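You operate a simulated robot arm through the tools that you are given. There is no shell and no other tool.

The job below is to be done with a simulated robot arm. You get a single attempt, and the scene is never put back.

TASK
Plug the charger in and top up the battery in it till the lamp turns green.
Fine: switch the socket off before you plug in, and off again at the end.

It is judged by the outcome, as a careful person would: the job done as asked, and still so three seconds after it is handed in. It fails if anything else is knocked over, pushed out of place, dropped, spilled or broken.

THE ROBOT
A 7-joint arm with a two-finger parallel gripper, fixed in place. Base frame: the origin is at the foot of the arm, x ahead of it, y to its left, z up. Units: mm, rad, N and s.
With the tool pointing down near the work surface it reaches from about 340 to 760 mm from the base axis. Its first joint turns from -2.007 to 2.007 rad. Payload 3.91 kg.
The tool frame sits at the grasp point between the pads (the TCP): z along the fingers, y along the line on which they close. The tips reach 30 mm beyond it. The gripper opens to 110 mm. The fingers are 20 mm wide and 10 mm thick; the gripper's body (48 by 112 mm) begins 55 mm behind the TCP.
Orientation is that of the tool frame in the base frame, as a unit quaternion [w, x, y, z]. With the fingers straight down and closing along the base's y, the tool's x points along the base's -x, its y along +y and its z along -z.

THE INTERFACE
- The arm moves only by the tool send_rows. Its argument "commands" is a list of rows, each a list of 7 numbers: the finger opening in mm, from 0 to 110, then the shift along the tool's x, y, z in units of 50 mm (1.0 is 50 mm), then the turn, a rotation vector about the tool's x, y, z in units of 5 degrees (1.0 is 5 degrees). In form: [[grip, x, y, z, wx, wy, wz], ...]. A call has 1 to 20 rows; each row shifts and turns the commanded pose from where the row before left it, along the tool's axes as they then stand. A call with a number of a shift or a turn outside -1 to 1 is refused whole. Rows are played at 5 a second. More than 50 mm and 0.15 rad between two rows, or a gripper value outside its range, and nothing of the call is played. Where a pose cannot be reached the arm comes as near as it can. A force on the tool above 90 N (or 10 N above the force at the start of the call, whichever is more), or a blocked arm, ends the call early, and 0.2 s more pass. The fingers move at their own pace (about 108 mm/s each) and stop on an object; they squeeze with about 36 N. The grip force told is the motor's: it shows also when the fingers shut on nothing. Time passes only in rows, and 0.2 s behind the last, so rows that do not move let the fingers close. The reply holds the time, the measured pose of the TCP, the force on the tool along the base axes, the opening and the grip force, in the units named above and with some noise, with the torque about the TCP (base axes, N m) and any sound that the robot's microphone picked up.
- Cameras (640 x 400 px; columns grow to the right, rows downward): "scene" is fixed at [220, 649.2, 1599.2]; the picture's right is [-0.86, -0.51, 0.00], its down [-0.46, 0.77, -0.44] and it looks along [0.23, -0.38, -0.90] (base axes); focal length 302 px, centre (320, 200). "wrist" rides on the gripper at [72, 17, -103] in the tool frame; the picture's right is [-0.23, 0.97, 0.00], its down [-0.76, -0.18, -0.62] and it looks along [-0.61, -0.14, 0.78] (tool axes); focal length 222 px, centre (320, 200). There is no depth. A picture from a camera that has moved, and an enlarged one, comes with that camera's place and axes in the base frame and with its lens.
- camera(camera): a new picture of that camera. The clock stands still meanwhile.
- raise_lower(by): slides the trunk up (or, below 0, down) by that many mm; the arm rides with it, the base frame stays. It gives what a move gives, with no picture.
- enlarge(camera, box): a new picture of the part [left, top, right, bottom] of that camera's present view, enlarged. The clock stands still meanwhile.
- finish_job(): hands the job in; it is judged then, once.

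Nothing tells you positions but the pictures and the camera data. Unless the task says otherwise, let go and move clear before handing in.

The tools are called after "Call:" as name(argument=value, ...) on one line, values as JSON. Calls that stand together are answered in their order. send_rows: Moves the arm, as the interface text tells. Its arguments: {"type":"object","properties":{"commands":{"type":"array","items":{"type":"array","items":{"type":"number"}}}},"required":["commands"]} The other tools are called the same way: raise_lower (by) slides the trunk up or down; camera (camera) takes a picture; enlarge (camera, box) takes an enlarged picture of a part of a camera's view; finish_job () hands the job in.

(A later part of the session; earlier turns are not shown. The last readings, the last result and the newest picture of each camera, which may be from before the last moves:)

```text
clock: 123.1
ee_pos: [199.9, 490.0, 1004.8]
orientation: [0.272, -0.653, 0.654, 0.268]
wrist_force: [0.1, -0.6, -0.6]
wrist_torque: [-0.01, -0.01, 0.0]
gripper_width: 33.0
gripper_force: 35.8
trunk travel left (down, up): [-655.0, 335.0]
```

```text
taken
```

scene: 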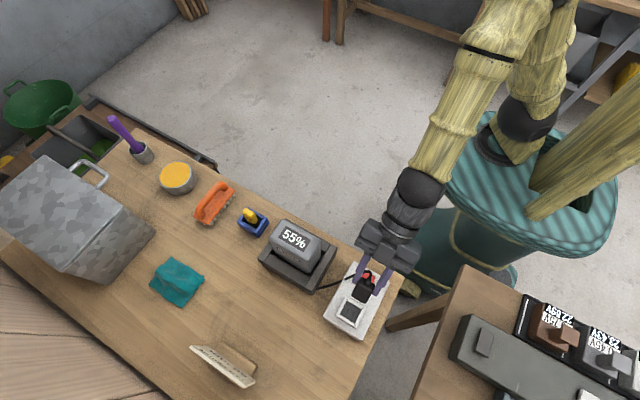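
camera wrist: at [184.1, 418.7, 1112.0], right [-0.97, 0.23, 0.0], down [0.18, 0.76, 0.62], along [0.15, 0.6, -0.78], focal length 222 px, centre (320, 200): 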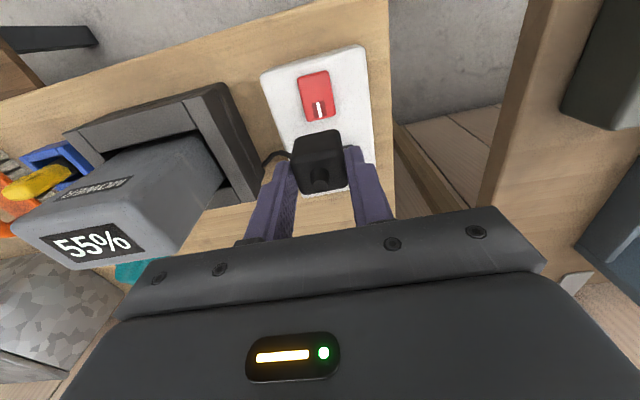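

All reached. I'll continue the tilt.

Call:
send_rows(commands=[[0, 0, 0, 0, 0, -1, 0], [0, 0, 0, 0, 0, -1, 0], [0, 0, 0, 0, 0, -1, 0], [0, 0, 0, 0, 0, -1, 0], [0, 0, 0, 0, 0, -1, 0], [0, 0, 0, 0, 0, -1, 0], [0, 0, 0, 0, 0, -1, 0], [0, 0, 0, 0, 0, 0, 0]])

Call:
camera(camera="scene")

Call:
enlarge(camera="scene", box=[330, 250, 400, 310])

```text
clock: 124.9
ee_pos: [201.7, 489.8, 1005.4]
orientation: [0.456, -0.541, 0.542, 0.453]
wrist_force: [-0.2, 0.1, 0.2]
wrist_torque: [-0.02, 0.02, 0.0]
gripper_width: 32.8
gripper_force: 35.6
trunk travel left (down, up): [-655.0, 335.0]
```

```text
taken
```

scene: 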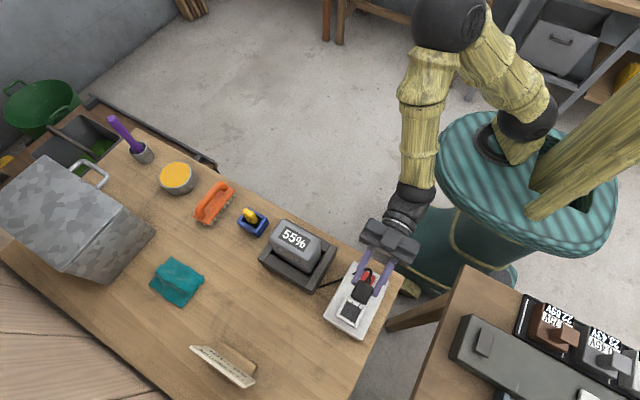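

```text
6.67 times, centred on (365, 280) of scene
camera zoom: at [220.0, 649.2, 1599.2], right [-0.86, -0.51, 0.0], down [-0.46, 0.77, -0.44], along [0.23, -0.38, -0.9], focal length 2015 px, centre (20, -333)
```

zoom: 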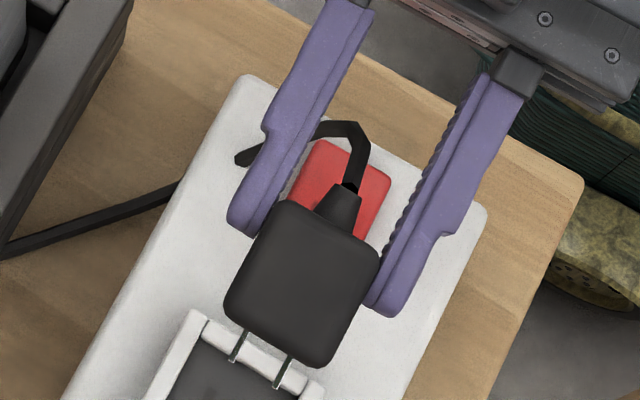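

The pins are visible: two thin blades spread along x, so the orientation is right. I'll zoom in closely to measure where they sit relative to the plug body.

Call:
enlarge(camera="scene", box=[345, 270, 385, 310])

Call:
enlarge(camera="scene", box=[350, 290, 370, 305])

```text
10.00 times, centred on (365, 290) of scene
camera zoom: at [220.0, 649.2, 1599.2], right [-0.86, -0.51, 0.0], down [-0.46, 0.77, -0.44], along [0.23, -0.38, -0.9], focal length 3022 px, centre (-130, -700)
```

zoom: 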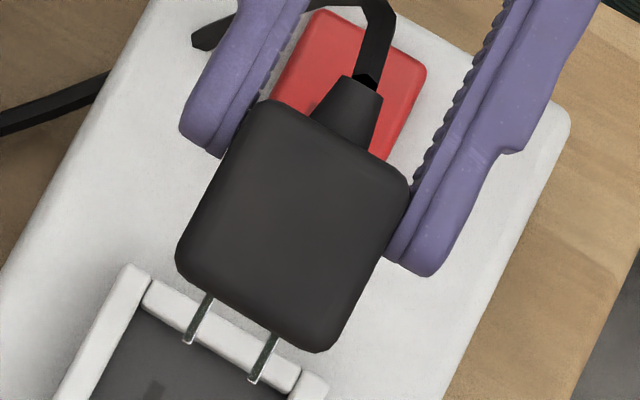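

```text
16.00 times, centred on (360, 298) of scene
camera zoom: at [220.0, 649.2, 1599.2], right [-0.86, -0.51, 0.0], down [-0.46, 0.77, -0.44], along [0.23, -0.38, -0.9], focal length 4836 px, centre (-320, -1360)
```

zoom: 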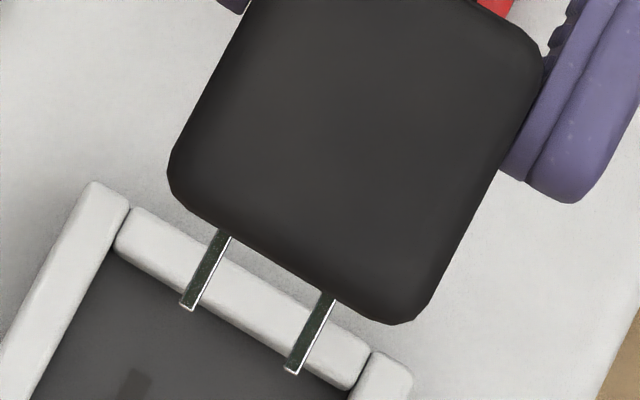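

This is a clear view: the pins are about 12 mm long, 14 mm apart and centred on the tool in x. To see their offset in the other direction (along y when upright), I'll roll the tool 90° about its own axis while it's tilted.

Call:
send_rows(commands=[[0, 0, 0, 0, 0, 0, 1], [0, 0, 0, 0, 0, 0, 1], [0, 0, 0, 0, 0, 0, 1], [0, 0, 0, 0, 0, 0, 1], [0, 0, 0, 0, 0, 0, 1], [0, 0, 0, 0, 0, 0, 1], [0, 0, 0, 0, 0, 0, 1], [0, 0, 0, 0, 0, 0, 1], [0, 0, 0, 0, 0, 0, 1], [0, 0, 0, 0, 0, 0, 1], [0, 0, 0, 0, 0, 0, 1], [0, 0, 0, 0, 0, 0, 1], [0, 0, 0, 0, 0, 0, 1], [0, 0, 0, 0, 0, 0, 1], [0, 0, 0, 0, 0, 0, 1], [0, 0, 0, 0, 0, 0, 1], [0, 0, 0, 0, 0, 0, 1], [0, 0, 0, 0, 0, 0, 1], [0, 0, 0, 0, 0, 0, 0]])

Call:
camera(camera="scene")

Call:
enlarge(camera="scene", box=[345, 270, 385, 310])

```text
clock: 128.9
ee_pos: [200.8, 490.0, 1003.9]
orientation: [0.001, 0.002, 0.767, 0.642]
wrist_force: [0.7, 0.6, -1.2]
wrist_torque: [-0.05, -0.01, -0.02]
gripper_width: 32.9
gripper_force: 35.8
trunk travel left (down, up): [-655.0, 335.0]
```

```text
taken
```

scene: 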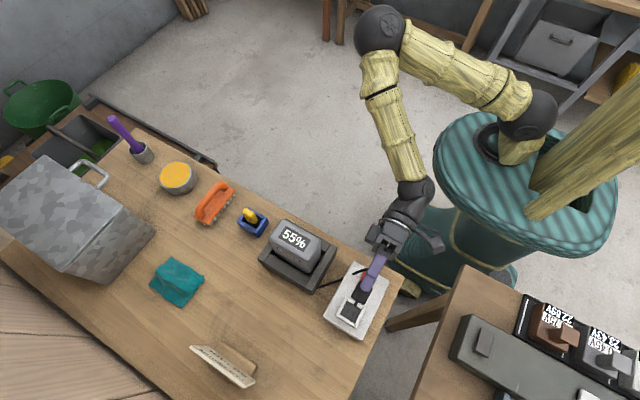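

```text
10.00 times, centred on (365, 290) of scene
camera zoom: at [220.0, 649.2, 1599.2], right [-0.86, -0.51, 0.0], down [-0.46, 0.77, -0.44], along [0.23, -0.38, -0.9], focal length 3022 px, centre (-130, -700)
```

zoom: 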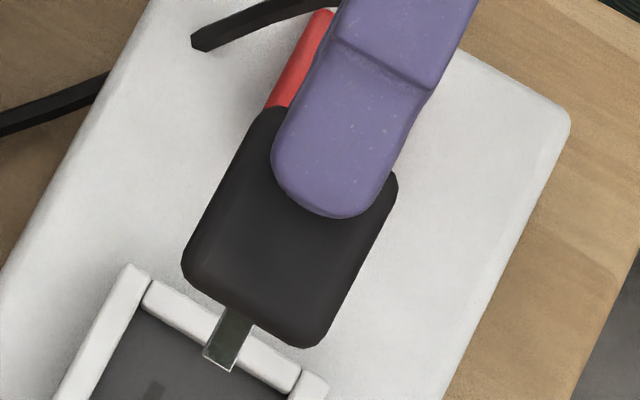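

The blades are about 6 mm wide and sit roughly 2.8 mm toward +y of the tool centre. The plug body is about 33 × 30.5 mm. I'll move the plug aside and get a clean, high-zoom scene view of the empty socket to align against.

Call:
send_rows(commands=[[0, 0, -0.105, -0.59, 0, 0, 0], [0, 0, -0.105, -0.59, 0, 0, 0], [0, 0, 0, 0, 0, 0, 0]])

Call:
enlarge(camera="scene", box=[335, 295, 367, 327])

Call:
enlarge(camera="scene", box=[335, 285, 375, 325])

```text
clock: 129.7
ee_pos: [207.1, 441.7, 1000.7]
orientation: [0.001, 0.0, 0.766, 0.642]
wrist_force: [1.3, 0.8, -0.8]
wrist_torque: [-0.03, 0.0, -0.01]
gripper_width: 33.1
gripper_force: 36.2
out of reach, approached as far as the arm can: row 2
trunk travel left (down, up): [-655.0, 335.0]
```

```text
12.50 times, centred on (351, 311) of scene
camera zoom: at [220.0, 649.2, 1599.2], right [-0.86, -0.51, 0.0], down [-0.46, 0.77, -0.44], along [0.23, -0.38, -0.9], focal length 3778 px, centre (-68, -1188)
```

zoom: 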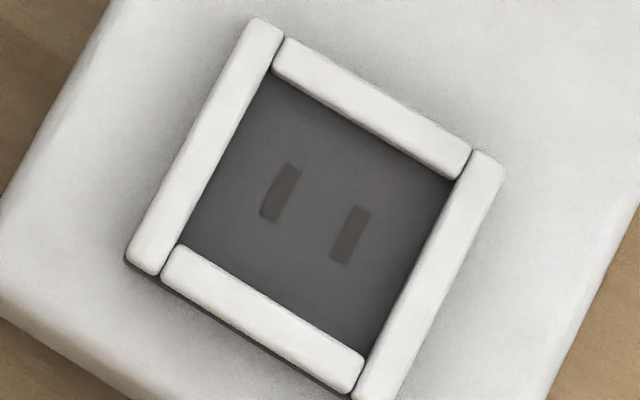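

```text
10.00 times, centred on (355, 305) of scene
camera zoom: at [220.0, 649.2, 1599.2], right [-0.86, -0.51, 0.0], down [-0.46, 0.77, -0.44], along [0.23, -0.38, -0.9], focal length 3022 px, centre (-30, -850)
```

zoom: 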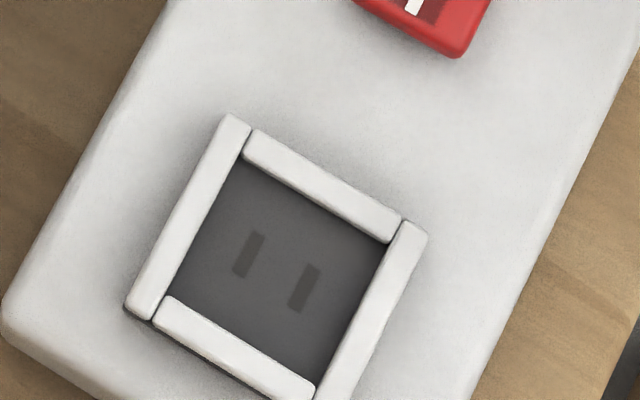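

Now I can see the empty socket clearly: slots at x ≈ 192.2 and 206.3, centre (199.3, 550.9). I'll bring the tool back upright and then find the y walls with the plug just off the floor, so friction doesn't mislead me this time.

Call:
send_rows(commands=[[0, 0.13, 0.14, 0.79, 0, 0, 0], [0, 0, 0, 0, 0, 0, -1], [0, 0, 0, 0, 0, 0, -1], [0, 0, 0, 0, 0, 0, -1], [0, 0, 0, 0, 0, 0, -1], [0, 0, 0, 0, 0, 0, -1], [0, 0, 0, 0, 0, 0, -1], [0, 0, 0, 0, 0, 0, -1], [0, 0, 0, 0, 0, 0, -1], [0, 0, 0, 0, 0, 0, -1], [0, 0, 0, 0, 0, 0, -1], [0, 0, 0, 0, 0, 0, -1], [0, 0, 0, 0, 0, 0, -1], [0, 0, 0, 0, 0, 0, -1], [0, 0, 0, 0, 0, 0, -1], [0, 0, 0, 0, 0, 0, -1], [0, 0, 0, 0, 0, 0, -1], [0, 0, 0, 0, 0, 0, -1], [0, 0, 0, 0, 0, 0, -1], [0, 0, 0, 0, 0, 0, 0]])

Call:
send_rows(commands=[[0, 0, 0, 0, 0, 1, 0], [0, 0, 0, 0, 0, 1, 0], [0, 0, 0, 0, 0, 1, 0], [0, 0, 0, 0, 0, 1, 0], [0, 0, 0, 0, 0, 1, 0], [0, 0, 0, 0, 0, 1, 0], [0, 0, 0, 0, 0, 1, 0], [0, 0, 0, 0, 0, 1, 0], [0, 0, 0, 0, 0, 1, 0], [0, 0, 0, 0, 0, 1, 0], [0, 0, 0, 0, 0, 1, 0], [0, 0, 0, 0, 0, 1, 0], [0, 0, 0, 0, 0, 1, 0], [0, 0, 0, 0, 0, 1, 0], [0, 0, 0, 0, 0, 1, 0], [0, 0, 0, 0, 0, 1, 0], [0, 0, 0, 0, 0, 0, 0]])

```text
clock: 133.9
ee_pos: [201.2, 482.7, 1003.4]
orientation: [0.456, -0.542, 0.542, 0.452]
wrist_force: [0.0, 0.1, -0.4]
wrist_torque: [-0.02, 0.0, 0.02]
gripper_width: 33.1
gripper_force: 35.2
trunk travel left (down, up): [-655.0, 335.0]
```

```text
clock: 137.5
ee_pos: [200.8, 481.8, 1002.4]
orientation: [0.0, -0.706, 0.708, -0.002]
wrist_force: [-0.9, -0.1, 0.4]
wrist_torque: [0.02, 0.0, 0.01]
gripper_width: 32.8
gripper_force: 35.8
trunk travel left (down, up): [-655.0, 335.0]
```

Upright again and all reached. I'm moving back over the socket.

Call:
send_rows(commands=[[0, -0.67, 0.02, 0, 0, 0, 0], [0, -0.67, 0, 0, 0, 0, 0], [0, 0, 0, 0.5, 0, 0, 0], [0, 0, 0, 0.45, 0, 0, 0], [0, 0, 0, 0, 0, 0, 0], [0, 0, 0, 0, 0, 0, 0]])

Call:
enlarge(camera="wrist", box=[250, 90, 390, 190])

```text
clock: 138.9
ee_pos: [200.4, 548.1, 952.7]
orientation: [0.001, -0.706, 0.708, -0.001]
wrist_force: [0.3, -0.2, -0.5]
wrist_torque: [-0.02, -0.03, 0.02]
gripper_width: 32.8
gripper_force: 36.4
trunk travel left (down, up): [-655.0, 335.0]
```

```text
4.00 times, centred on (320, 140) of wrist
camera zoom: at [182.7, 476.9, 1058.4], right [-0.97, 0.23, 0.0], down [0.18, 0.76, 0.62], along [0.15, 0.6, -0.78], focal length 888 px, centre (320, 440)
```

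zoom: 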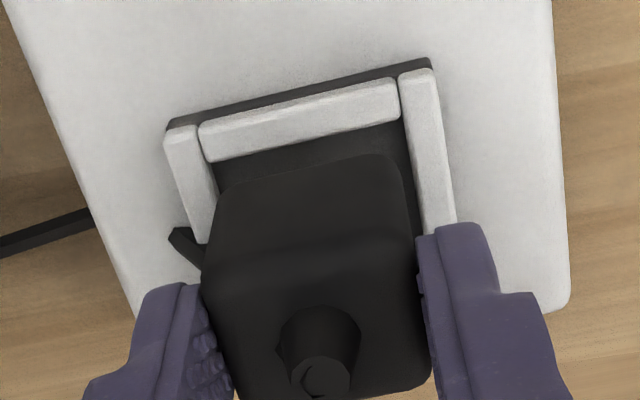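

Call:
send_rows(commands=[[0, 0, 0, 0.1, 0, 0, 0], [0, 0, 0, 0.08, 0, 0, 0], [0, 0, 0, 0.06, 0, 0, 0], [0, 0, 0, 0, 0, 0, 0], [0, 0, 0, 0, 0, 0, 0]])

```text
clock: 140.1
ee_pos: [202.1, 548.4, 941.8]
orientation: [-0.001, -0.705, 0.709, -0.001]
wrist_force: [-0.8, 0.2, -1.4]
wrist_torque: [-0.01, -0.02, 0.04]
gripper_width: 32.8
gripper_force: 36.2
trunk travel left (down, up): [-655.0, 335.0]
```

Call:
send_rows(commands=[[0, 0, 0.01, 0.04, 0, 0, 0], [0, 0, 0, 0, 0, 0, 0], [0, 0, 0, 0, 0, 0, 0]])

Call:
send_rows(commands=[[0, -0.03, 0, 0, 0, 0, 0], [0, 0, 0, 0, 0, 0, 0], [0, 0, 0, 0, 0, 0, 0]])

```text
clock: 140.9
ee_pos: [198.6, 547.9, 940.3]
orientation: [-0.001, -0.706, 0.708, -0.001]
wrist_force: [-0.3, 1.2, 1.0]
wrist_torque: [0.07, 0.0, 0.04]
gripper_width: 33.1
gripper_force: 35.9
trunk travel left (down, up): [-655.0, 335.0]
```

```text
clock: 141.7
ee_pos: [200.7, 549.9, 940.6]
orientation: [0.0, -0.706, 0.708, -0.001]
wrist_force: [-0.2, -1.1, -0.6]
wrist_torque: [0.0, 0.0, -0.01]
gripper_width: 33.0
gripper_force: 35.8
trunk travel left (down, up): [-655.0, 335.0]
```

Call:
send_rows(commands=[[0, -0.03, 0, 0, 0, 0, 0], [0, 0, 0, 0, 0, 0, 0], [0, 0, 0, 0, 0, 0, 0]])

Call:
send_rows(commands=[[0, -0.02, 0, 0, 0, 0, 0], [0, 0, 0, 0, 0, 0, 0], [0, 0, 0, 0, 0, 0, 0]])

```text
clock: 142.5
ee_pos: [200.2, 550.5, 941.1]
orientation: [0.0, -0.706, 0.709, -0.001]
wrist_force: [1.0, 0.2, -0.5]
wrist_torque: [0.02, -0.02, 0.02]
gripper_width: 33.1
gripper_force: 36.0
trunk travel left (down, up): [-655.0, 335.0]
```

```text
clock: 143.3
ee_pos: [199.5, 551.7, 941.1]
orientation: [0.0, -0.706, 0.708, -0.001]
wrist_force: [0.6, -5.0, 0.6]
wrist_torque: [-0.21, 0.03, 0.11]
gripper_width: 32.9
gripper_force: 35.4
trunk travel left (down, up): [-655.0, 335.0]
```

The +y wall is felt at about +3 mm from my reference. Now I'll probe the −y wall.

Call:
send_rows(commands=[[0, 0.08, 0, 0, 0, 0, 0], [0, 0.02, 0, 0, 0, 0, 0], [0, 0, 0, 0, 0, 0, 0], [0, 0, 0, 0, 0, 0, 0]])

Call:
send_rows(commands=[[0, 0.02, 0, 0, 0, 0, 0], [0, 0, 0, 0, 0, 0, 0], [0, 0, 0, 0, 0, 0, 0]])

```text
clock: 144.3
ee_pos: [199.9, 547.1, 942.0]
orientation: [0.0, -0.706, 0.709, -0.001]
wrist_force: [0.0, 0.6, -0.5]
wrist_torque: [-0.01, 0.0, -0.01]
gripper_width: 32.8
gripper_force: 36.3
trunk travel left (down, up): [-655.0, 335.0]
```

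```text
clock: 145.1
ee_pos: [200.5, 547.4, 941.5]
orientation: [0.001, -0.705, 0.709, -0.001]
wrist_force: [0.6, 7.2, 0.4]
wrist_torque: [0.33, -0.03, 0.12]
gripper_width: 33.1
gripper_force: 36.2
trunk travel left (down, up): [-655.0, 335.0]
```

The y walls are at about −0.8 and +3.0, so centre is +1.1 with ±1.9 mm of play. I'll centre y and repeat for x with the plug off the floor.

Call:
send_rows(commands=[[0, -0.062, 0, 0, 0, 0, 0], [0, 0, -0.03, 0, 0, 0, 0], [0, 0, 0, 0, 0, 0, 0], [0, 0, 0, 0, 0, 0, 0]])

Call:
send_rows(commands=[[0, 0, -0.02, 0, 0, 0, 0], [0, 0, 0, 0, 0, 0, 0], [0, 0, 0, 0, 0, 0, 0]])

```text
clock: 146.1
ee_pos: [202.1, 548.7, 940.8]
orientation: [0.0, -0.706, 0.709, -0.001]
wrist_force: [-0.2, 0.2, -1.0]
wrist_torque: [-0.03, -0.02, 0.0]
gripper_width: 33.0
gripper_force: 36.4
trunk travel left (down, up): [-655.0, 335.0]
```

```text
clock: 146.9
ee_pos: [201.7, 550.2, 941.7]
orientation: [0.0, -0.705, 0.709, -0.001]
wrist_force: [0.5, -0.5, -0.1]
wrist_torque: [0.06, 0.03, 0.04]
gripper_width: 33.1
gripper_force: 35.8
trunk travel left (down, up): [-655.0, 335.0]
```

Call:
send_rows(commands=[[0, 0, -0.02, 0, 0, 0, 0], [0, 0, 0, 0, 0, 0, 0], [0, 0, 0, 0, 0, 0, 0]])

Call:
send_rows(commands=[[0, 0, 0.08, 0, 0, 0, 0], [0, 0, 0.02, 0, 0, 0, 0], [0, 0, 0, 0, 0, 0, 0], [0, 0, 0, 0, 0, 0, 0]])

```text
clock: 147.7
ee_pos: [202.3, 549.0, 941.8]
orientation: [0.0, -0.706, 0.708, -0.001]
wrist_force: [-6.4, 0.6, -3.6]
wrist_torque: [0.04, 0.4, 0.05]
gripper_width: 33.0
gripper_force: 35.9
trunk travel left (down, up): [-655.0, 335.0]
```

```text
clock: 148.7
ee_pos: [198.2, 548.7, 941.1]
orientation: [0.0, -0.706, 0.708, -0.001]
wrist_force: [1.0, -0.4, -0.3]
wrist_torque: [-0.04, 0.03, 0.03]
gripper_width: 33.0
gripper_force: 36.2
trunk travel left (down, up): [-655.0, 335.0]
```

Call:
send_rows(commands=[[0, 0, 0.02, 0, 0, 0, 0], [0, 0, 0, 0, 0, 0, 0], [0, 0, 0, 0, 0, 0, 0]])

```text
clock: 149.5
ee_pos: [198.7, 548.5, 941.3]
orientation: [0.0, -0.706, 0.708, -0.001]
wrist_force: [3.4, 0.0, -1.8]
wrist_torque: [0.05, -0.13, 0.04]
gripper_width: 33.0
gripper_force: 36.0
trunk travel left (down, up): [-655.0, 335.0]
```

The x walls are at −1.9 and +2.4, so the centre is found to about 0.2 mm. I'll centre, lower to the floor, press, and watch the depth closely.

Call:
send_rows(commands=[[0, 0, -0.055, 0, 0, 0, 0], [0, 0, 0, 0, 0, 0, 0], [0, 0, 0, 0.04, 0, 0, 0], [0, 0, 0, 0.04, 0, 0, 0], [0, 0, 0, 0, 0, 0, 0], [0, 0, 0, 0, 0, 0, 0]])

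Call:
send_rows(commands=[[0, 0, 0, 0.03, 0, 0, 0], [0, 0, 0, 0, 0, 0, 0]])

Call:
send_rows(commands=[[0, 0, 0, 0.03, 0, 0, 0], [0, 0, 0, 0, 0, 0, 0]])

```text
clock: 150.9
ee_pos: [199.9, 550.2, 940.1]
orientation: [0.002, -0.705, 0.709, -0.001]
wrist_force: [-0.9, 5.5, 20.7]
wrist_torque: [0.14, 0.16, 0.02]
gripper_width: 32.9
gripper_force: 35.9
trunk travel left (down, up): [-655.0, 335.0]
```

```text
clock: 151.5
ee_pos: [200.3, 549.0, 939.9]
orientation: [0.004, -0.706, 0.708, 0.0]
wrist_force: [-0.7, 8.3, 39.3]
wrist_torque: [0.08, 0.16, 0.0]
gripper_width: 32.9
gripper_force: 35.1
trunk travel left (down, up): [-655.0, 335.0]
```

```text
clock: 152.1
ee_pos: [200.8, 548.6, 938.4]
orientation: [0.005, -0.706, 0.708, 0.001]
wrist_force: [-0.5, 4.6, 43.7]
wrist_torque: [0.01, 0.17, 0.0]
gripper_width: 33.0
gripper_force: 36.0
trunk travel left (down, up): [-655.0, 335.0]
```

The force tops out near 44 N because the pads slip. I'll release here, rise, then press straight down on top of the plug with closed fingers, which lets me push harder along its axis.

Call:
send_rows(commands=[[0, 0, 0, -0.08, 0, 0, 0], [0, 0, 0, 0, 0, 0, 0], [36, 0, 0, 0, 0, 0, 0], [50, 0, 0, 0, 0, 0, 0], [60, 0, 0, 0, 0, 0, 0], [60, 0, 0, -0.5, 0, 0, 0], [60, 0, 0, -0.6, 0, 0, 0], [0, 0, 0, -0.2, 0, 0, 0], [0, 0, 0, 0, 0, 0, 0], [0, 0, 0, 0, 0, 0, 0], [0, 0, 0, 0, 0, 0, 0]])

Call:
enlarge(camera="wrist", box=[220, 70, 420, 195])

```text
clock: 154.5
ee_pos: [199.2, 549.0, 1003.3]
orientation: [0.0, -0.706, 0.708, 0.0]
wrist_force: [-0.2, -0.5, 0.1]
wrist_torque: [0.01, 0.02, 0.01]
gripper_width: 0.0
gripper_force: 35.9
trunk travel left (down, up): [-655.0, 335.0]
```

```text
3.20 times, centred on (320, 132) of wrist
camera zoom: at [181.7, 478.4, 1109.4], right [-0.97, 0.23, 0.0], down [0.18, 0.76, 0.62], along [0.15, 0.6, -0.78], focal length 711 px, centre (320, 416)
```

zoom: 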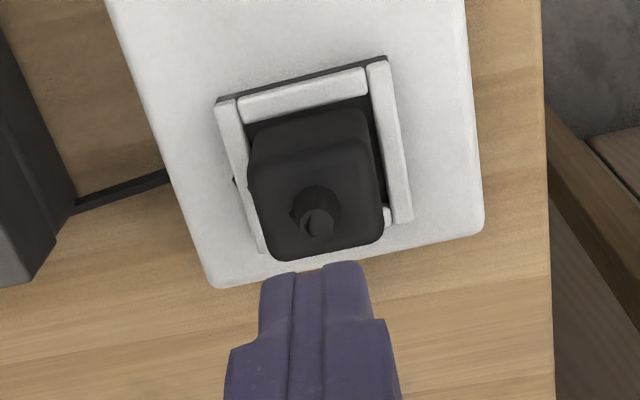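

Call:
send_rows(commands=[[0, -0.04, -0.01, 0.4, 0, 0, 0], [0, 0, 0, 0.2, 0, 0, 0], [0, 0, 0, 0, 0, 0, 0]])

Call:
send_rows(commands=[[0, 0, 0, 0.04, 0, 0, 0], [0, 0, 0, 0.04, 0, 0, 0], [0, 0, 0, 0.04, 0, 0, 0], [0, 0, 0, 0, 0, 0, 0]])

```text
clock: 155.3
ee_pos: [199.4, 550.7, 972.3]
orientation: [0.0, -0.706, 0.709, -0.001]
wrist_force: [-0.1, 0.3, -0.7]
wrist_torque: [0.03, -0.02, 0.06]
gripper_width: 0.0
gripper_force: 35.9
trunk travel left (down, up): [-655.0, 335.0]
```

```text
clock: 156.3
ee_pos: [200.5, 551.3, 967.8]
orientation: [-0.001, -0.706, 0.708, -0.001]
wrist_force: [0.4, 0.6, -1.1]
wrist_torque: [-0.02, 0.01, -0.02]
gripper_width: 0.0
gripper_force: 36.4
trunk travel left (down, up): [-655.0, 335.0]
```

Call:
send_rows(commands=[[0, 0, 0, 0.04, 0, 0, 0], [0, 0, 0, 0.04, 0, 0, 0], [0, 0, 0, 0, 0, 0, 0]])

Call:
send_rows(commands=[[0, 0, 0, 0.04, 0, 0, 0], [0, 0, 0, 0, 0, 0, 0]])

```text
clock: 157.1
ee_pos: [199.6, 551.0, 962.7]
orientation: [0.0, -0.706, 0.708, -0.001]
wrist_force: [0.3, 0.0, 0.2]
wrist_torque: [0.01, 0.03, -0.01]
gripper_width: 0.0
gripper_force: 35.7
trunk travel left (down, up): [-655.0, 335.0]
```

```text
clock: 157.7
ee_pos: [200.7, 552.0, 960.9]
orientation: [0.0, -0.707, 0.708, -0.001]
wrist_force: [0.3, 0.2, -0.7]
wrist_torque: [-0.04, -0.03, 0.0]
gripper_width: 0.0
gripper_force: 35.9
trunk travel left (down, up): [-655.0, 335.0]
```

Call:
send_rows(commands=[[0, 0, 0, 0.04, 0, 0, 0], [0, 0, 0, 0, 0, 0, 0]])

Call:
send_rows(commands=[[0, 0, 0, 0.04, 0, 0, 0], [0, 0, 0, 0, 0, 0, 0]])

Call:
enlarge(camera="wrist", box=[220, 70, 420, 195])

```text
clock: 158.3
ee_pos: [201.5, 553.2, 959.9]
orientation: [0.0, -0.706, 0.709, -0.001]
wrist_force: [-0.6, -0.2, 0.1]
wrist_torque: [0.01, -0.04, 0.01]
gripper_width: 0.0
gripper_force: 35.8
trunk travel left (down, up): [-655.0, 335.0]
```

```text
clock: 158.9
ee_pos: [200.7, 551.8, 957.3]
orientation: [0.0, -0.706, 0.709, -0.001]
wrist_force: [0.0, -0.3, 0.5]
wrist_torque: [-0.04, 0.02, 0.01]
gripper_width: 0.0
gripper_force: 35.9
trunk travel left (down, up): [-655.0, 335.0]
```

```text
3.20 times, centred on (320, 132) of wrist
camera zoom: at [183.3, 480.7, 1063.0], right [-0.97, 0.23, 0.0], down [0.18, 0.76, 0.62], along [0.15, 0.6, -0.78], focal length 711 px, centre (320, 416)
```

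zoom: 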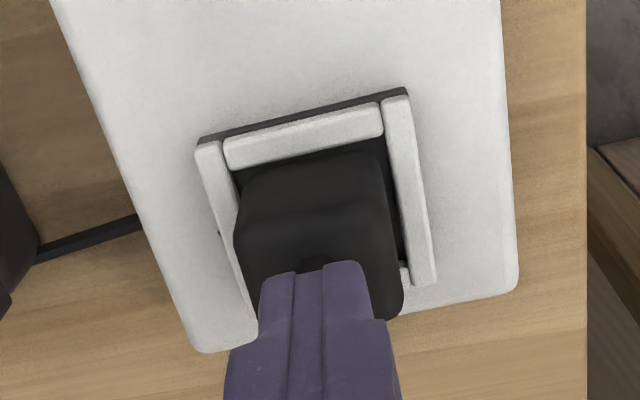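

The cable boss has no substance to the touch, so I'll carry on down to the plug's body top.

Call:
send_rows(commands=[[0, 0, 0, 0.04, 0, 0, 0], [0, 0, 0, 0, 0, 0, 0]])

Call:
send_rows(commands=[[0, 0, 0, 0.04, 0, 0, 0], [0, 0, 0, 0, 0, 0, 0]])

```text
clock: 159.5
ee_pos: [201.5, 550.9, 955.9]
orientation: [0.001, -0.706, 0.709, -0.002]
wrist_force: [0.5, -0.9, -0.8]
wrist_torque: [0.05, -0.01, 0.01]
gripper_width: 0.0
gripper_force: 36.1
trunk travel left (down, up): [-655.0, 335.0]
```

```text
clock: 160.1
ee_pos: [200.5, 552.1, 953.3]
orientation: [0.0, -0.706, 0.708, -0.002]
wrist_force: [0.3, -0.2, 3.2]
wrist_torque: [0.05, -0.02, -0.01]
gripper_width: 0.0
gripper_force: 35.4
trunk travel left (down, up): [-655.0, 335.0]
```

Body top contact is at z ≈ 923. Now I'll push down progressively, watching for movement.

Call:
send_rows(commands=[[0, 0, 0, 0.04, 0, 0, 0], [0, 0, 0, 0, 0, 0, 0]])

Call:
send_rows(commands=[[0, 0, 0, 0.04, 0, 0, 0], [0, 0, 0, 0, 0, 0, 0]])

Call:
send_rows(commands=[[0, 0, 0, 0.04, 0, 0, 0], [0, 0, 0, 0, 0, 0, 0]])

```text
clock: 160.7
ee_pos: [200.9, 552.9, 952.9]
orientation: [0.002, -0.706, 0.708, 0.0]
wrist_force: [0.1, 1.6, 16.6]
wrist_torque: [0.11, 0.0, 0.02]
gripper_width: 0.0
gripper_force: 35.8
trunk travel left (down, up): [-655.0, 335.0]
```

```text
clock: 161.3
ee_pos: [201.4, 550.9, 953.7]
orientation: [0.004, -0.706, 0.708, 0.001]
wrist_force: [3.4, 5.5, 38.8]
wrist_torque: [0.12, -0.08, -0.01]
gripper_width: 0.1
gripper_force: 36.2
trunk travel left (down, up): [-655.0, 335.0]
```

```text
clock: 161.9
ee_pos: [201.2, 550.8, 953.6]
orientation: [0.005, -0.706, 0.708, 0.002]
wrist_force: [2.2, 5.0, 47.4]
wrist_torque: [-0.01, -0.01, -0.01]
gripper_width: 0.0
gripper_force: 36.0
trunk travel left (down, up): [-655.0, 335.0]
```

Call:
send_rows(commands=[[0, 0, 0, 0.04, 0, 0, 0], [0, 0, 0, 0.03, 0, 0, 0], [0, 0, 0, 0, 0, 0, 0]])

```text
clock: 162.7
ee_pos: [200.6, 551.7, 953.8]
orientation: [0.009, -0.705, 0.709, 0.003]
wrist_force: [2.8, 0.6, 65.4]
wrist_torque: [-0.25, -0.06, 0.02]
gripper_width: 0.0
gripper_force: 36.1
trunk travel left (down, up): [-655.0, 335.0]
```

It's firmly bottomed at 65 N, so the plug is fully seated and centred. I'll lift off, switch ON and watch the lamp for longer this time.

Call:
send_rows(commands=[[0, 0, 0, -0.3, 0, 0, 0], [0, 0, 0, -0.6, 0, 0, 0], [0, 0.67, 0, 0, 0, 0, 0], [0, 0.67, -0.02, 0, 0, 0, 0], [0, 0, 0, 0.6, 0, 0, 0], [0, 0, 0, 0.5, 0, 0, 0], [0, 0, 0, 0.1, 0, 0, 0], [0, 0, 0, 0, 0, 0, 0]])

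Call:
enlarge(camera="scene", box=[335, 285, 375, 325])

```text
clock: 164.5
ee_pos: [202.0, 483.9, 927.8]
orientation: [0.0, -0.706, 0.709, -0.001]
wrist_force: [1.1, -0.3, 0.1]
wrist_torque: [0.01, 0.0, -0.01]
gripper_width: 0.0
gripper_force: 35.7
trunk travel left (down, up): [-655.0, 335.0]
```

```text
10.00 times, centred on (355, 305) of scene
camera zoom: at [220.0, 649.2, 1599.2], right [-0.86, -0.51, 0.0], down [-0.46, 0.77, -0.44], along [0.23, -0.38, -0.9], focal length 3022 px, centre (-30, -850)
```

zoom: 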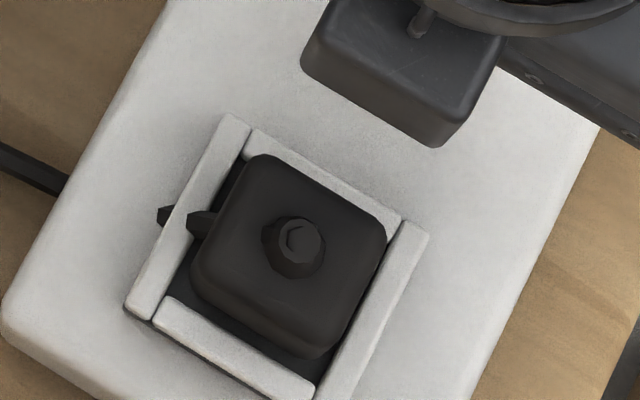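

By the scene view the plug is now within about 0.3 mm of the slot centres. I'll press the "I" end.

Call:
send_rows(commands=[[0, 0, 0, 0.05, 0, 0, 0], [0, 0, 0, 0.05, 0, 0, 0], [0, 0, 0, 0.04, 0, 0, 0], [0, 0, 0, 0.04, 0, 0, 0], [0, 0, 0, 0.04, 0, 0, 0], [0, 0, 0, 0, 0, 0, 0]])

```text
clock: 165.9
ee_pos: [201.5, 485.5, 917.7]
orientation: [0.001, -0.706, 0.708, -0.002]
wrist_force: [-0.1, 3.2, 6.2]
wrist_torque: [0.03, 0.03, 0.02]
gripper_width: 0.0
gripper_force: 35.9
trunk travel left (down, up): [-655.0, 335.0]
```

Call:
send_rows(commands=[[0, 0, 0, 0.03, 0, 0, 0], [0, 0, 0, 0, 0, 0, 0], [0, 0, 0, -0.3, 0, 0, 0], [0, 0, 0, -0.7, 0, 0, 0], [0, 0.9, 0, 0, 0, 0, 0], [0, 0.9, 0, 0, 0, 0, 0], [0, 0.88, 0, 0, 0, 0, 0], [110, 0, -0.86, 0, 0, 0, 0], [110, 0, -0.86, 0, 0, 0, 0], [110, 0, -0.86, 0, 0, 0, 0], [110, 0, 0, 0, 0, 0, 0]])

Call:
enlarge(camera="wrist", box=[230, 150, 390, 250])

Call:
enlarge(camera="scene", box=[250, 210, 410, 350])

```text
clock: 168.3
ee_pos: [330.2, 350.1, 966.6]
orientation: [0.001, -0.706, 0.708, -0.001]
wrist_force: [0.2, -0.6, -1.0]
wrist_torque: [0.03, 0.0, -0.01]
gripper_width: 109.9
gripper_force: 0.1
trunk travel left (down, up): [-655.0, 335.0]
```

```text
4.00 times, centred on (310, 200) of wrist
camera zoom: at [312.3, 278.6, 1072.0], right [-0.97, 0.23, 0.0], down [0.18, 0.76, 0.62], along [0.15, 0.6, -0.78], focal length 888 px, centre (360, 200)
```

zoom: 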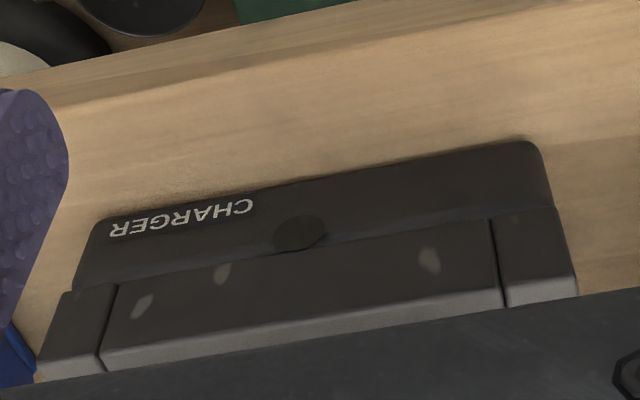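

```text
2.86 times, centred on (330, 280) of scene
camera zoom: at [220.0, 649.2, 1599.2], right [-0.86, -0.51, 0.0], down [-0.46, 0.77, -0.44], along [0.23, -0.38, -0.9], focal length 864 px, centre (291, -29)
```

zoom: 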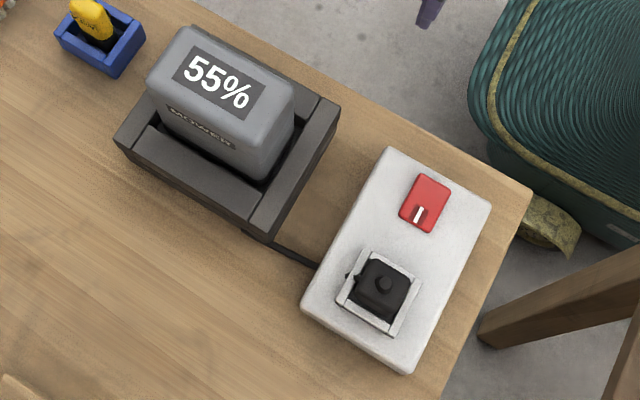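

Still dark. I'll wait several seconds with it ON in case the charger is slow to start.

Call:
send_rows(commands=[[110, 0, 0, 0, 0, 0, 0], [110, 0, 0, 0, 0, 0, 0], [110, 0, 0, 0, 0, 0, 0], [110, 0, 0, 0, 0, 0, 0], [110, 0, 0, 0, 0, 0, 0], [110, 0, 0, 0, 0, 0, 0], [110, 0, 0, 0, 0, 0, 0], [110, 0, 0, 0, 0, 0, 0], [110, 0, 0, 0, 0, 0, 0], [110, 0, 0, 0, 0, 0, 0], [110, 0, 0, 0, 0, 0, 0], [110, 0, 0, 0, 0, 0, 0], [110, 0, 0, 0, 0, 0, 0], [110, 0, 0, 0, 0, 0, 0], [110, 0, 0, 0, 0, 0, 0], [110, 0, 0, 0, 0, 0, 0], [110, 0, 0, 0, 0, 0, 0], [110, 0, 0, 0, 0, 0, 0], [110, 0, 0, 0, 0, 0, 0], [110, 0, 0, 0, 0, 0, 0]])

Call:
enlarge(camera="wrist", box=[270, 180, 350, 230])

Call:
enlarge(camera="scene", box=[250, 210, 330, 310])

Call:
camera(camera="wrist")

```text
clock: 172.5
ee_pos: [330.3, 348.4, 966.3]
orientation: [0.0, -0.706, 0.708, -0.001]
wrist_force: [0.2, -0.1, -0.3]
wrist_torque: [0.03, 0.03, -0.01]
gripper_width: 110.2
gripper_force: 0.0
trunk travel left (down, up): [-655.0, 335.0]
```

```text
8.00 times, centred on (310, 205) of wrist
camera zoom: at [312.0, 278.7, 1072.0], right [-0.97, 0.23, 0.0], down [0.18, 0.76, 0.62], along [0.15, 0.6, -0.78], focal length 1777 px, centre (400, 160)
```

zoom: 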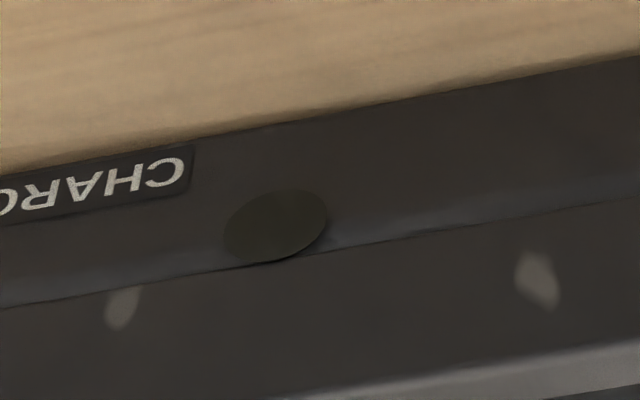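

```text
4.00 times, centred on (290, 260) of scene
camera zoom: at [220.0, 649.2, 1599.2], right [-0.86, -0.51, 0.0], down [-0.46, 0.77, -0.44], along [0.23, -0.38, -0.9], focal length 1209 px, centre (440, -40)
```

zoom: 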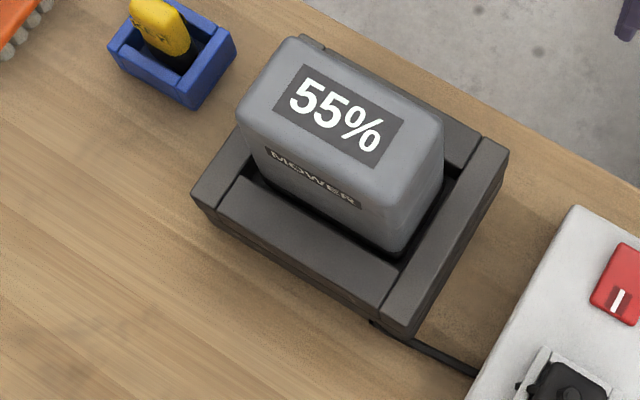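

```text
taken
camera wrist: at [312.0, 278.7, 1072.0], right [-0.97, 0.23, 0.0], down [0.18, 0.76, 0.62], along [0.15, 0.6, -0.78], focal length 222 px, centre (320, 200)
```

wrist: 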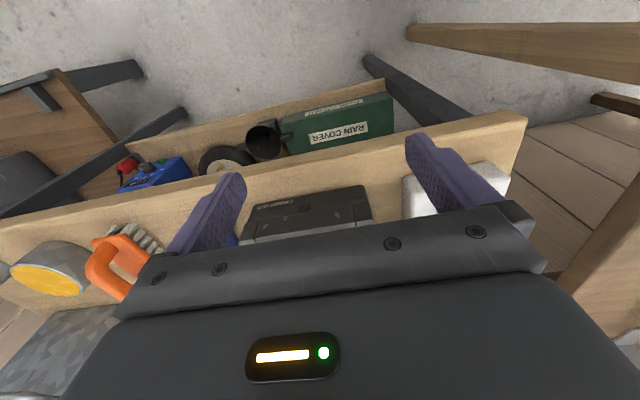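

Still nothing after 6 s ON. I'll test the other rocker position with this best-centred seating before I conclude anything about the plug.

Call:
send_rows(commands=[[0, 0, 0.86, 0, 0, 0, 0], [0, 0, 0.86, 0, 0, 0, 0], [0, 0, 0.88, 0, 0, 0, 0], [0, -0.74, 0, 0, 0, 0, 0], [0, -0.74, 0, 0, 0, 0, 0], [0, -0.74, 0, 0, 0, 0, 0], [0, 0, 0, 0.4, 0, 0, 0], [0, 0, 0, 0.3, 0, 0, 0], [0, 0, 0, 0.12, 0, 0, 0], [0, 0, 0, 0.05, 0, 0, 0], [0, 0, 0, 0.04, 0, 0, 0], [0, 0, 0, 0.04, 0, 0, 0], [0, 0, 0, 0.03, 0, 0, 0], [0, 0, 0, 0, 0, 0, 0]])

Call:
send_rows(commands=[[0, 0, 0, 0.02, 0, 0, 0], [0, 0, 0, -0.3, 0, 0, 0], [0, 0, 0, -0.7, 0, 0, 0], [0, 0.74, 0, 0, 0, 0, 0], [0, 0.74, 0, 0, 0, 0, 0], [0, 0.72, 0, 0, 0, 0, 0], [110, 0, -0.86, 0, 0, 0, 0], [110, 0, -0.86, 0, 0, 0, 0], [110, 0, -0.86, 0, 0, 0, 0], [110, 0, 0, 0, 0, 0, 0], [110, 0, 0, 0, 0, 0, 0], [110, 0, 0, 0, 0, 0, 0]])

Call:
enlarge(camera="wrist", box=[230, 150, 390, 250])

Call:
enlarge(camera="scene", box=[250, 210, 410, 350])

```text
clock: 175.5
ee_pos: [201.1, 461.3, 918.4]
orientation: [0.002, -0.706, 0.708, -0.001]
wrist_force: [1.0, -1.8, 17.7]
wrist_torque: [0.1, 0.07, 0.01]
gripper_width: 0.1
gripper_force: 35.5
trunk travel left (down, up): [-655.0, 335.0]
```

```text
clock: 178.1
ee_pos: [330.1, 351.0, 964.9]
orientation: [0.0, -0.706, 0.708, -0.002]
wrist_force: [-0.4, 0.5, -0.1]
wrist_torque: [0.01, 0.01, 0.0]
gripper_width: 109.8
gripper_force: 0.1
trunk travel left (down, up): [-655.0, 335.0]
```

```text
4.00 times, centred on (310, 200) of wrist
camera zoom: at [312.6, 280.3, 1070.5], right [-0.97, 0.23, 0.0], down [0.18, 0.76, 0.62], along [0.15, 0.6, -0.78], focal length 888 px, centre (360, 200)
```

zoom: 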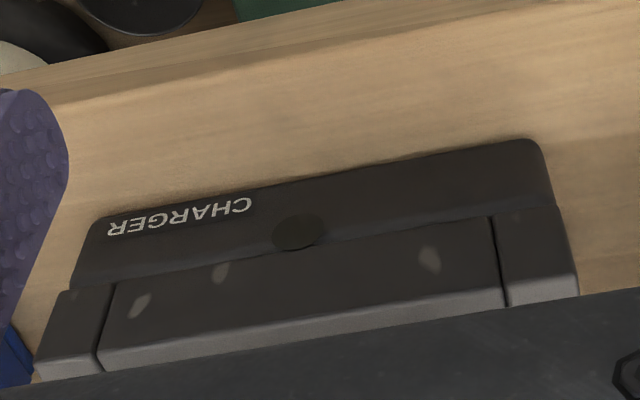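

```text
2.86 times, centred on (330, 280) of scene
camera zoom: at [220.0, 649.2, 1599.2], right [-0.86, -0.51, 0.0], down [-0.46, 0.77, -0.44], along [0.23, -0.38, -0.9], focal length 864 px, centre (291, -29)
```

zoom: 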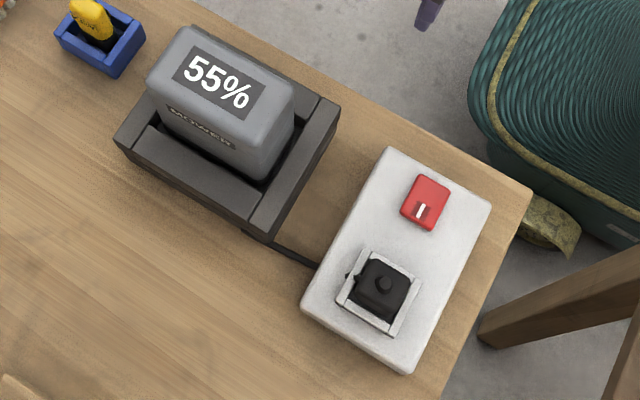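

The switch is OFF again. The pins don't collide with anything, so the connection may depend on them lining up precisely with the slots. I'll take very high zooms of the plug from above to measure it against the slot positions.

Call:
enlarge(camera="scene", box=[338, 296, 370, 320])

Call:
enlarge(camera="scene", box=[335, 295, 367, 327])

```text
16.00 times, centred on (354, 308) of scene
camera zoom: at [220.0, 649.2, 1599.2], right [-0.86, -0.51, 0.0], down [-0.46, 0.77, -0.44], along [0.23, -0.38, -0.9], focal length 4836 px, centre (-224, -1528)
```

zoom: 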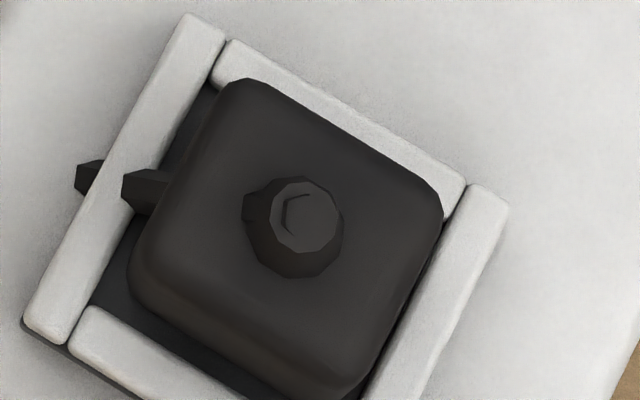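

```text
12.50 times, centred on (351, 311) of scene
camera zoom: at [220.0, 649.2, 1599.2], right [-0.86, -0.51, 0.0], down [-0.46, 0.77, -0.44], along [0.23, -0.38, -0.9], focal length 3778 px, centre (-68, -1188)
```

zoom: 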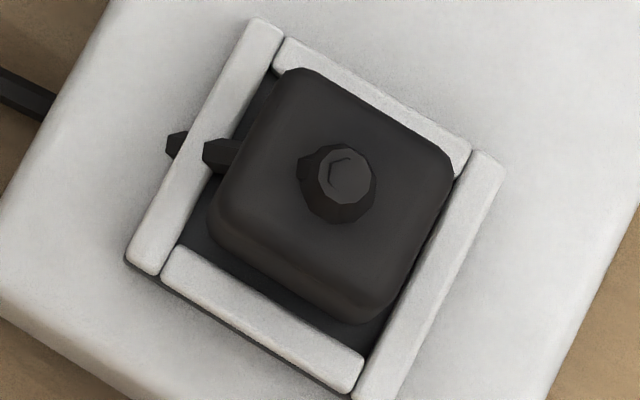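

The plug is within about 0.5 mm of the slots, so alignment looks fine. Next I'll check whether the battery is actually seated in the charger, with a tilted view from the front.

Call:
send_rows(commands=[[110, 0.5, 0, -0.6, 0, 0, 0], [110, 0, 0, 0, 0, -1, 0], [110, 0, 0, 0, 0, -1, 0], [110, 0, 0, 0, 0, -1, 0], [110, 0, 0, 0, 0, -1, 0], [110, 0, 0, 0, 0, -1, 0], [110, 0, 0, 0, 0, 0, 0]])

Call:
camera(camera="wrist")

Call:
enlarge(camera="wrist", box=[200, 60, 440, 220])

```text
clock: 179.7
ee_pos: [328.7, 327.4, 996.7]
orientation: [0.153, -0.69, 0.691, 0.152]
wrist_force: [0.3, -0.3, -0.8]
wrist_torque: [0.01, -0.01, 0.0]
gripper_width: 110.2
gripper_force: 0.1
trunk travel left (down, up): [-655.0, 335.0]
```

```text
taken
camera wrist: at [311.7, 218.5, 1061.5], right [-0.97, 0.21, 0.09], down [0.18, 0.43, 0.89], along [0.15, 0.88, -0.45], focal length 222 px, centre (320, 200)
```

wrist: 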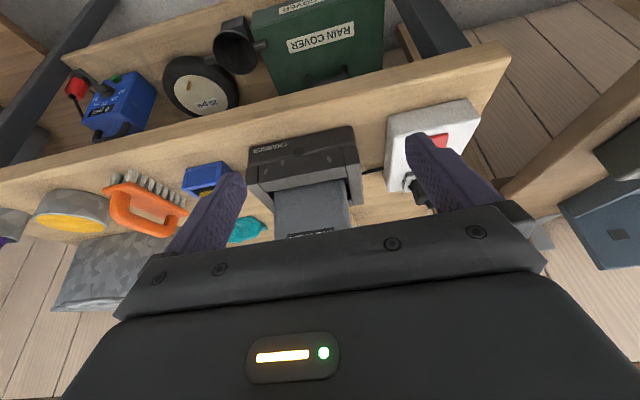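

```text
2.50 times, centred on (320, 140) of wrist
camera zoom: at [311.7, 218.5, 1061.5], right [-0.97, 0.21, 0.09], down [0.18, 0.43, 0.89], along [0.15, 0.88, -0.45], focal length 555 px, centre (320, 350)
```

zoom: 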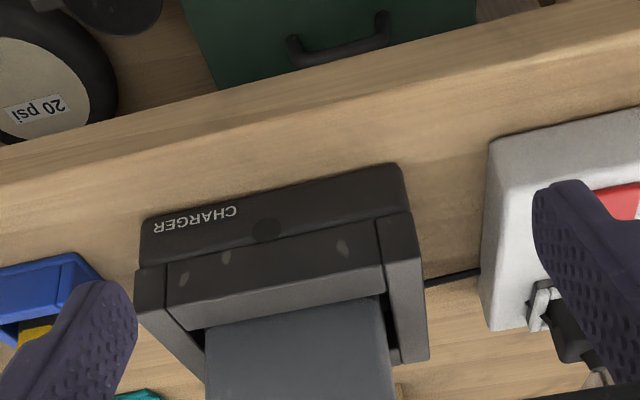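

The battery looks properly in its well and the charger is undisturbed. It could be that charging is just slow and the lamp only lights when done, so I'll switch ON and give it a real wait.

Call:
send_rows(commands=[[0, 0, 0, 0, 0, 1, 0], [0, 0, 0, 0, 0, 1, 0], [0, 0, 0, 0, 0, 1, 0], [0, 0, 0, 0, 0, 1, 0], [0, 0, 0, 0, 0, 1, 0], [0, 0, 0.85, 0, 0, 0, 0], [0, 0, 0.85, 0, 0, 0, 0], [0, 0, 0.85, 0, 0, 0, 0], [0, -0.8, 0, 0, 0, 0, 0], [0, -0.8, 0, 0, 0, 0, 0], [0, -0.8, 0, 0, 0, 0, 0], [0, -0.78, 0, 0, 0, 0, 0], [0, 0, 0, 0.6, 0, 0, 0], [0, 0, 0, 0, 0, 0, 0]])

```text
clock: 182.7
ee_pos: [203.8, 485.2, 964.4]
orientation: [0.0, -0.706, 0.708, -0.001]
wrist_force: [-0.5, -0.1, -0.1]
wrist_torque: [0.0, 0.02, -0.02]
gripper_width: 0.2
gripper_force: 36.4
trunk travel left (down, up): [-655.0, 335.0]
```

Call:
send_rows(commands=[[0, 0, 0.05, 0.4, 0, 0, 0], [0, 0, 0, 0.3, 0, 0, 0], [0, 0, 0, 0.1, 0, 0, 0], [0, 0, 0, 0.04, 0, 0, 0], [0, 0, 0, 0.04, 0, 0, 0], [0, 0, 0, 0.04, 0, 0, 0], [0, 0, 0, 0.03, 0, 0, 0], [0, 0, 0, 0, 0, 0, 0]])

Call:
send_rows(commands=[[0, 0, 0, 0.03, 0, 0, 0], [0, 0, 0, 0, 0, 0, 0]])

```text
clock: 184.5
ee_pos: [199.7, 485.0, 919.0]
orientation: [0.0, -0.706, 0.708, -0.002]
wrist_force: [0.1, -0.8, 0.1]
wrist_torque: [-0.02, -0.01, 0.04]
gripper_width: 0.0
gripper_force: 35.3
trunk travel left (down, up): [-655.0, 335.0]
```

```text
clock: 185.1
ee_pos: [199.7, 485.6, 918.3]
orientation: [0.001, -0.705, 0.709, -0.001]
wrist_force: [1.4, 1.1, 7.9]
wrist_torque: [-0.08, -0.02, 0.05]
gripper_width: 0.0
gripper_force: 36.9
trunk travel left (down, up): [-655.0, 335.0]
```

Call:
send_rows(commands=[[0, 0, 0, 0.03, 0, 0, 0], [0, 0, 0, -0.3, 0, 0, 0], [0, 0, 0, -0.7, 0, 0, 0], [0, 0.9, 0, 0, 0, 0, 0], [0, 0.9, 0, 0, 0, 0, 0], [0, 0.88, 0, 0, 0, 0, 0], [110, 0, -0.86, 0, 0, 0, 0], [110, 0, -0.86, 0, 0, 0, 0], [110, 0, -0.86, 0, 0, 0, 0], [110, 0, 0, 0, 0, 0, 0], [110, 0, 0, 0, 0, 0, 0], [110, 0, 0, 0, 0, 0, 0], [110, 0, 0, 0, 0, 0, 0], [110, 0, 0, 0, 0, 0, 0], [110, 0, 0, 0, 0, 0, 0], [110, 0, 0, 0, 0, 0, 0], [110, 0, 0, 0, 0, 0, 0], [110, 0, 0, 0, 0, 0, 0], [110, 0, 0, 0, 0, 0, 0], [110, 0, 0, 0, 0, 0, 0]])

Call:
send_rows(commands=[[110, 0, 0, 0, 0, 0, 0], [110, 0, 0, 0, 0, 0, 0], [110, 0, 0, 0, 0, 0, 0], [110, 0, 0, 0, 0, 0, 0], [110, 0, 0, 0, 0, 0, 0], [110, 0, 0, 0, 0, 0, 0], [110, 0, 0, 0, 0, 0, 0], [110, 0, 0, 0, 0, 0, 0], [110, 0, 0, 0, 0, 0, 0], [110, 0, 0, 0, 0, 0, 0], [110, 0, 0, 0, 0, 0, 0], [110, 0, 0, 0, 0, 0, 0], [110, 0, 0, 0, 0, 0, 0], [110, 0, 0, 0, 0, 0, 0], [110, 0, 0, 0, 0, 0, 0], [110, 0, 0, 0, 0, 0, 0], [110, 0, 0, 0, 0, 0, 0], [110, 0, 0, 0, 0, 0, 0], [110, 0, 0, 0, 0, 0, 0], [110, 0, 0, 0, 0, 0, 0]])

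Call:
enlarge(camera="wrist", box=[230, 150, 390, 250])

Call:
enlarge(camera="scene", box=[250, 210, 410, 350])

```text
clock: 189.3
ee_pos: [328.2, 350.4, 965.3]
orientation: [0.0, -0.706, 0.708, -0.001]
wrist_force: [0.1, -0.6, -0.2]
wrist_torque: [-0.01, 0.0, -0.02]
gripper_width: 110.3
gripper_force: 0.0
trunk travel left (down, up): [-655.0, 335.0]
```

```text
clock: 193.5
ee_pos: [327.2, 351.0, 964.8]
orientation: [-0.001, -0.706, 0.709, -0.001]
wrist_force: [0.5, 0.4, 0.3]
wrist_torque: [0.01, 0.02, -0.04]
gripper_width: 110.1
gripper_force: 0.1
trunk travel left (down, up): [-655.0, 335.0]
```

```text
4.00 times, centred on (310, 200) of wrist
camera zoom: at [310.4, 280.7, 1070.8], right [-0.97, 0.23, 0.0], down [0.18, 0.76, 0.62], along [0.15, 0.6, -0.78], focal length 888 px, centre (360, 200)
```

zoom: 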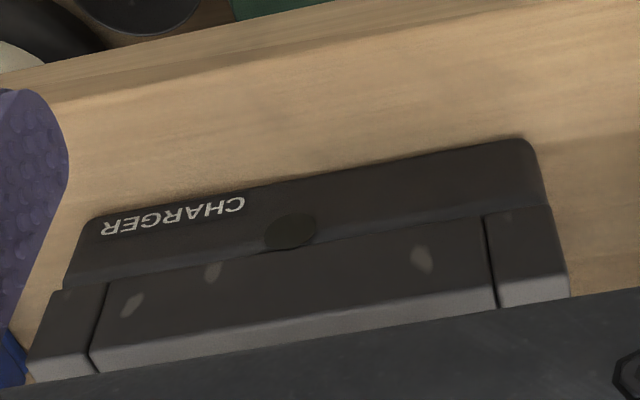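

```text
2.86 times, centred on (330, 280) of scene
camera zoom: at [220.0, 649.2, 1599.2], right [-0.86, -0.51, 0.0], down [-0.46, 0.77, -0.44], along [0.23, -0.38, -0.9], focal length 864 px, centre (291, -29)
```

zoom: 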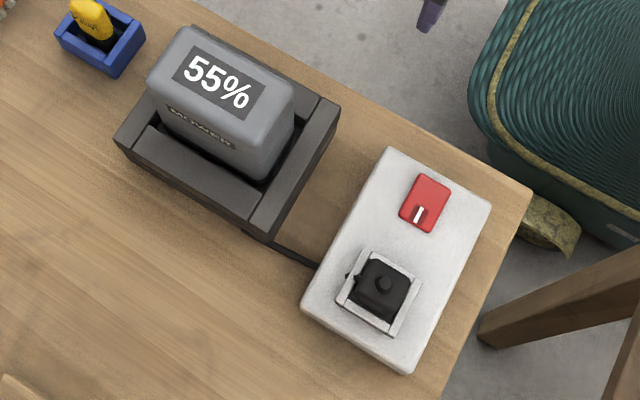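

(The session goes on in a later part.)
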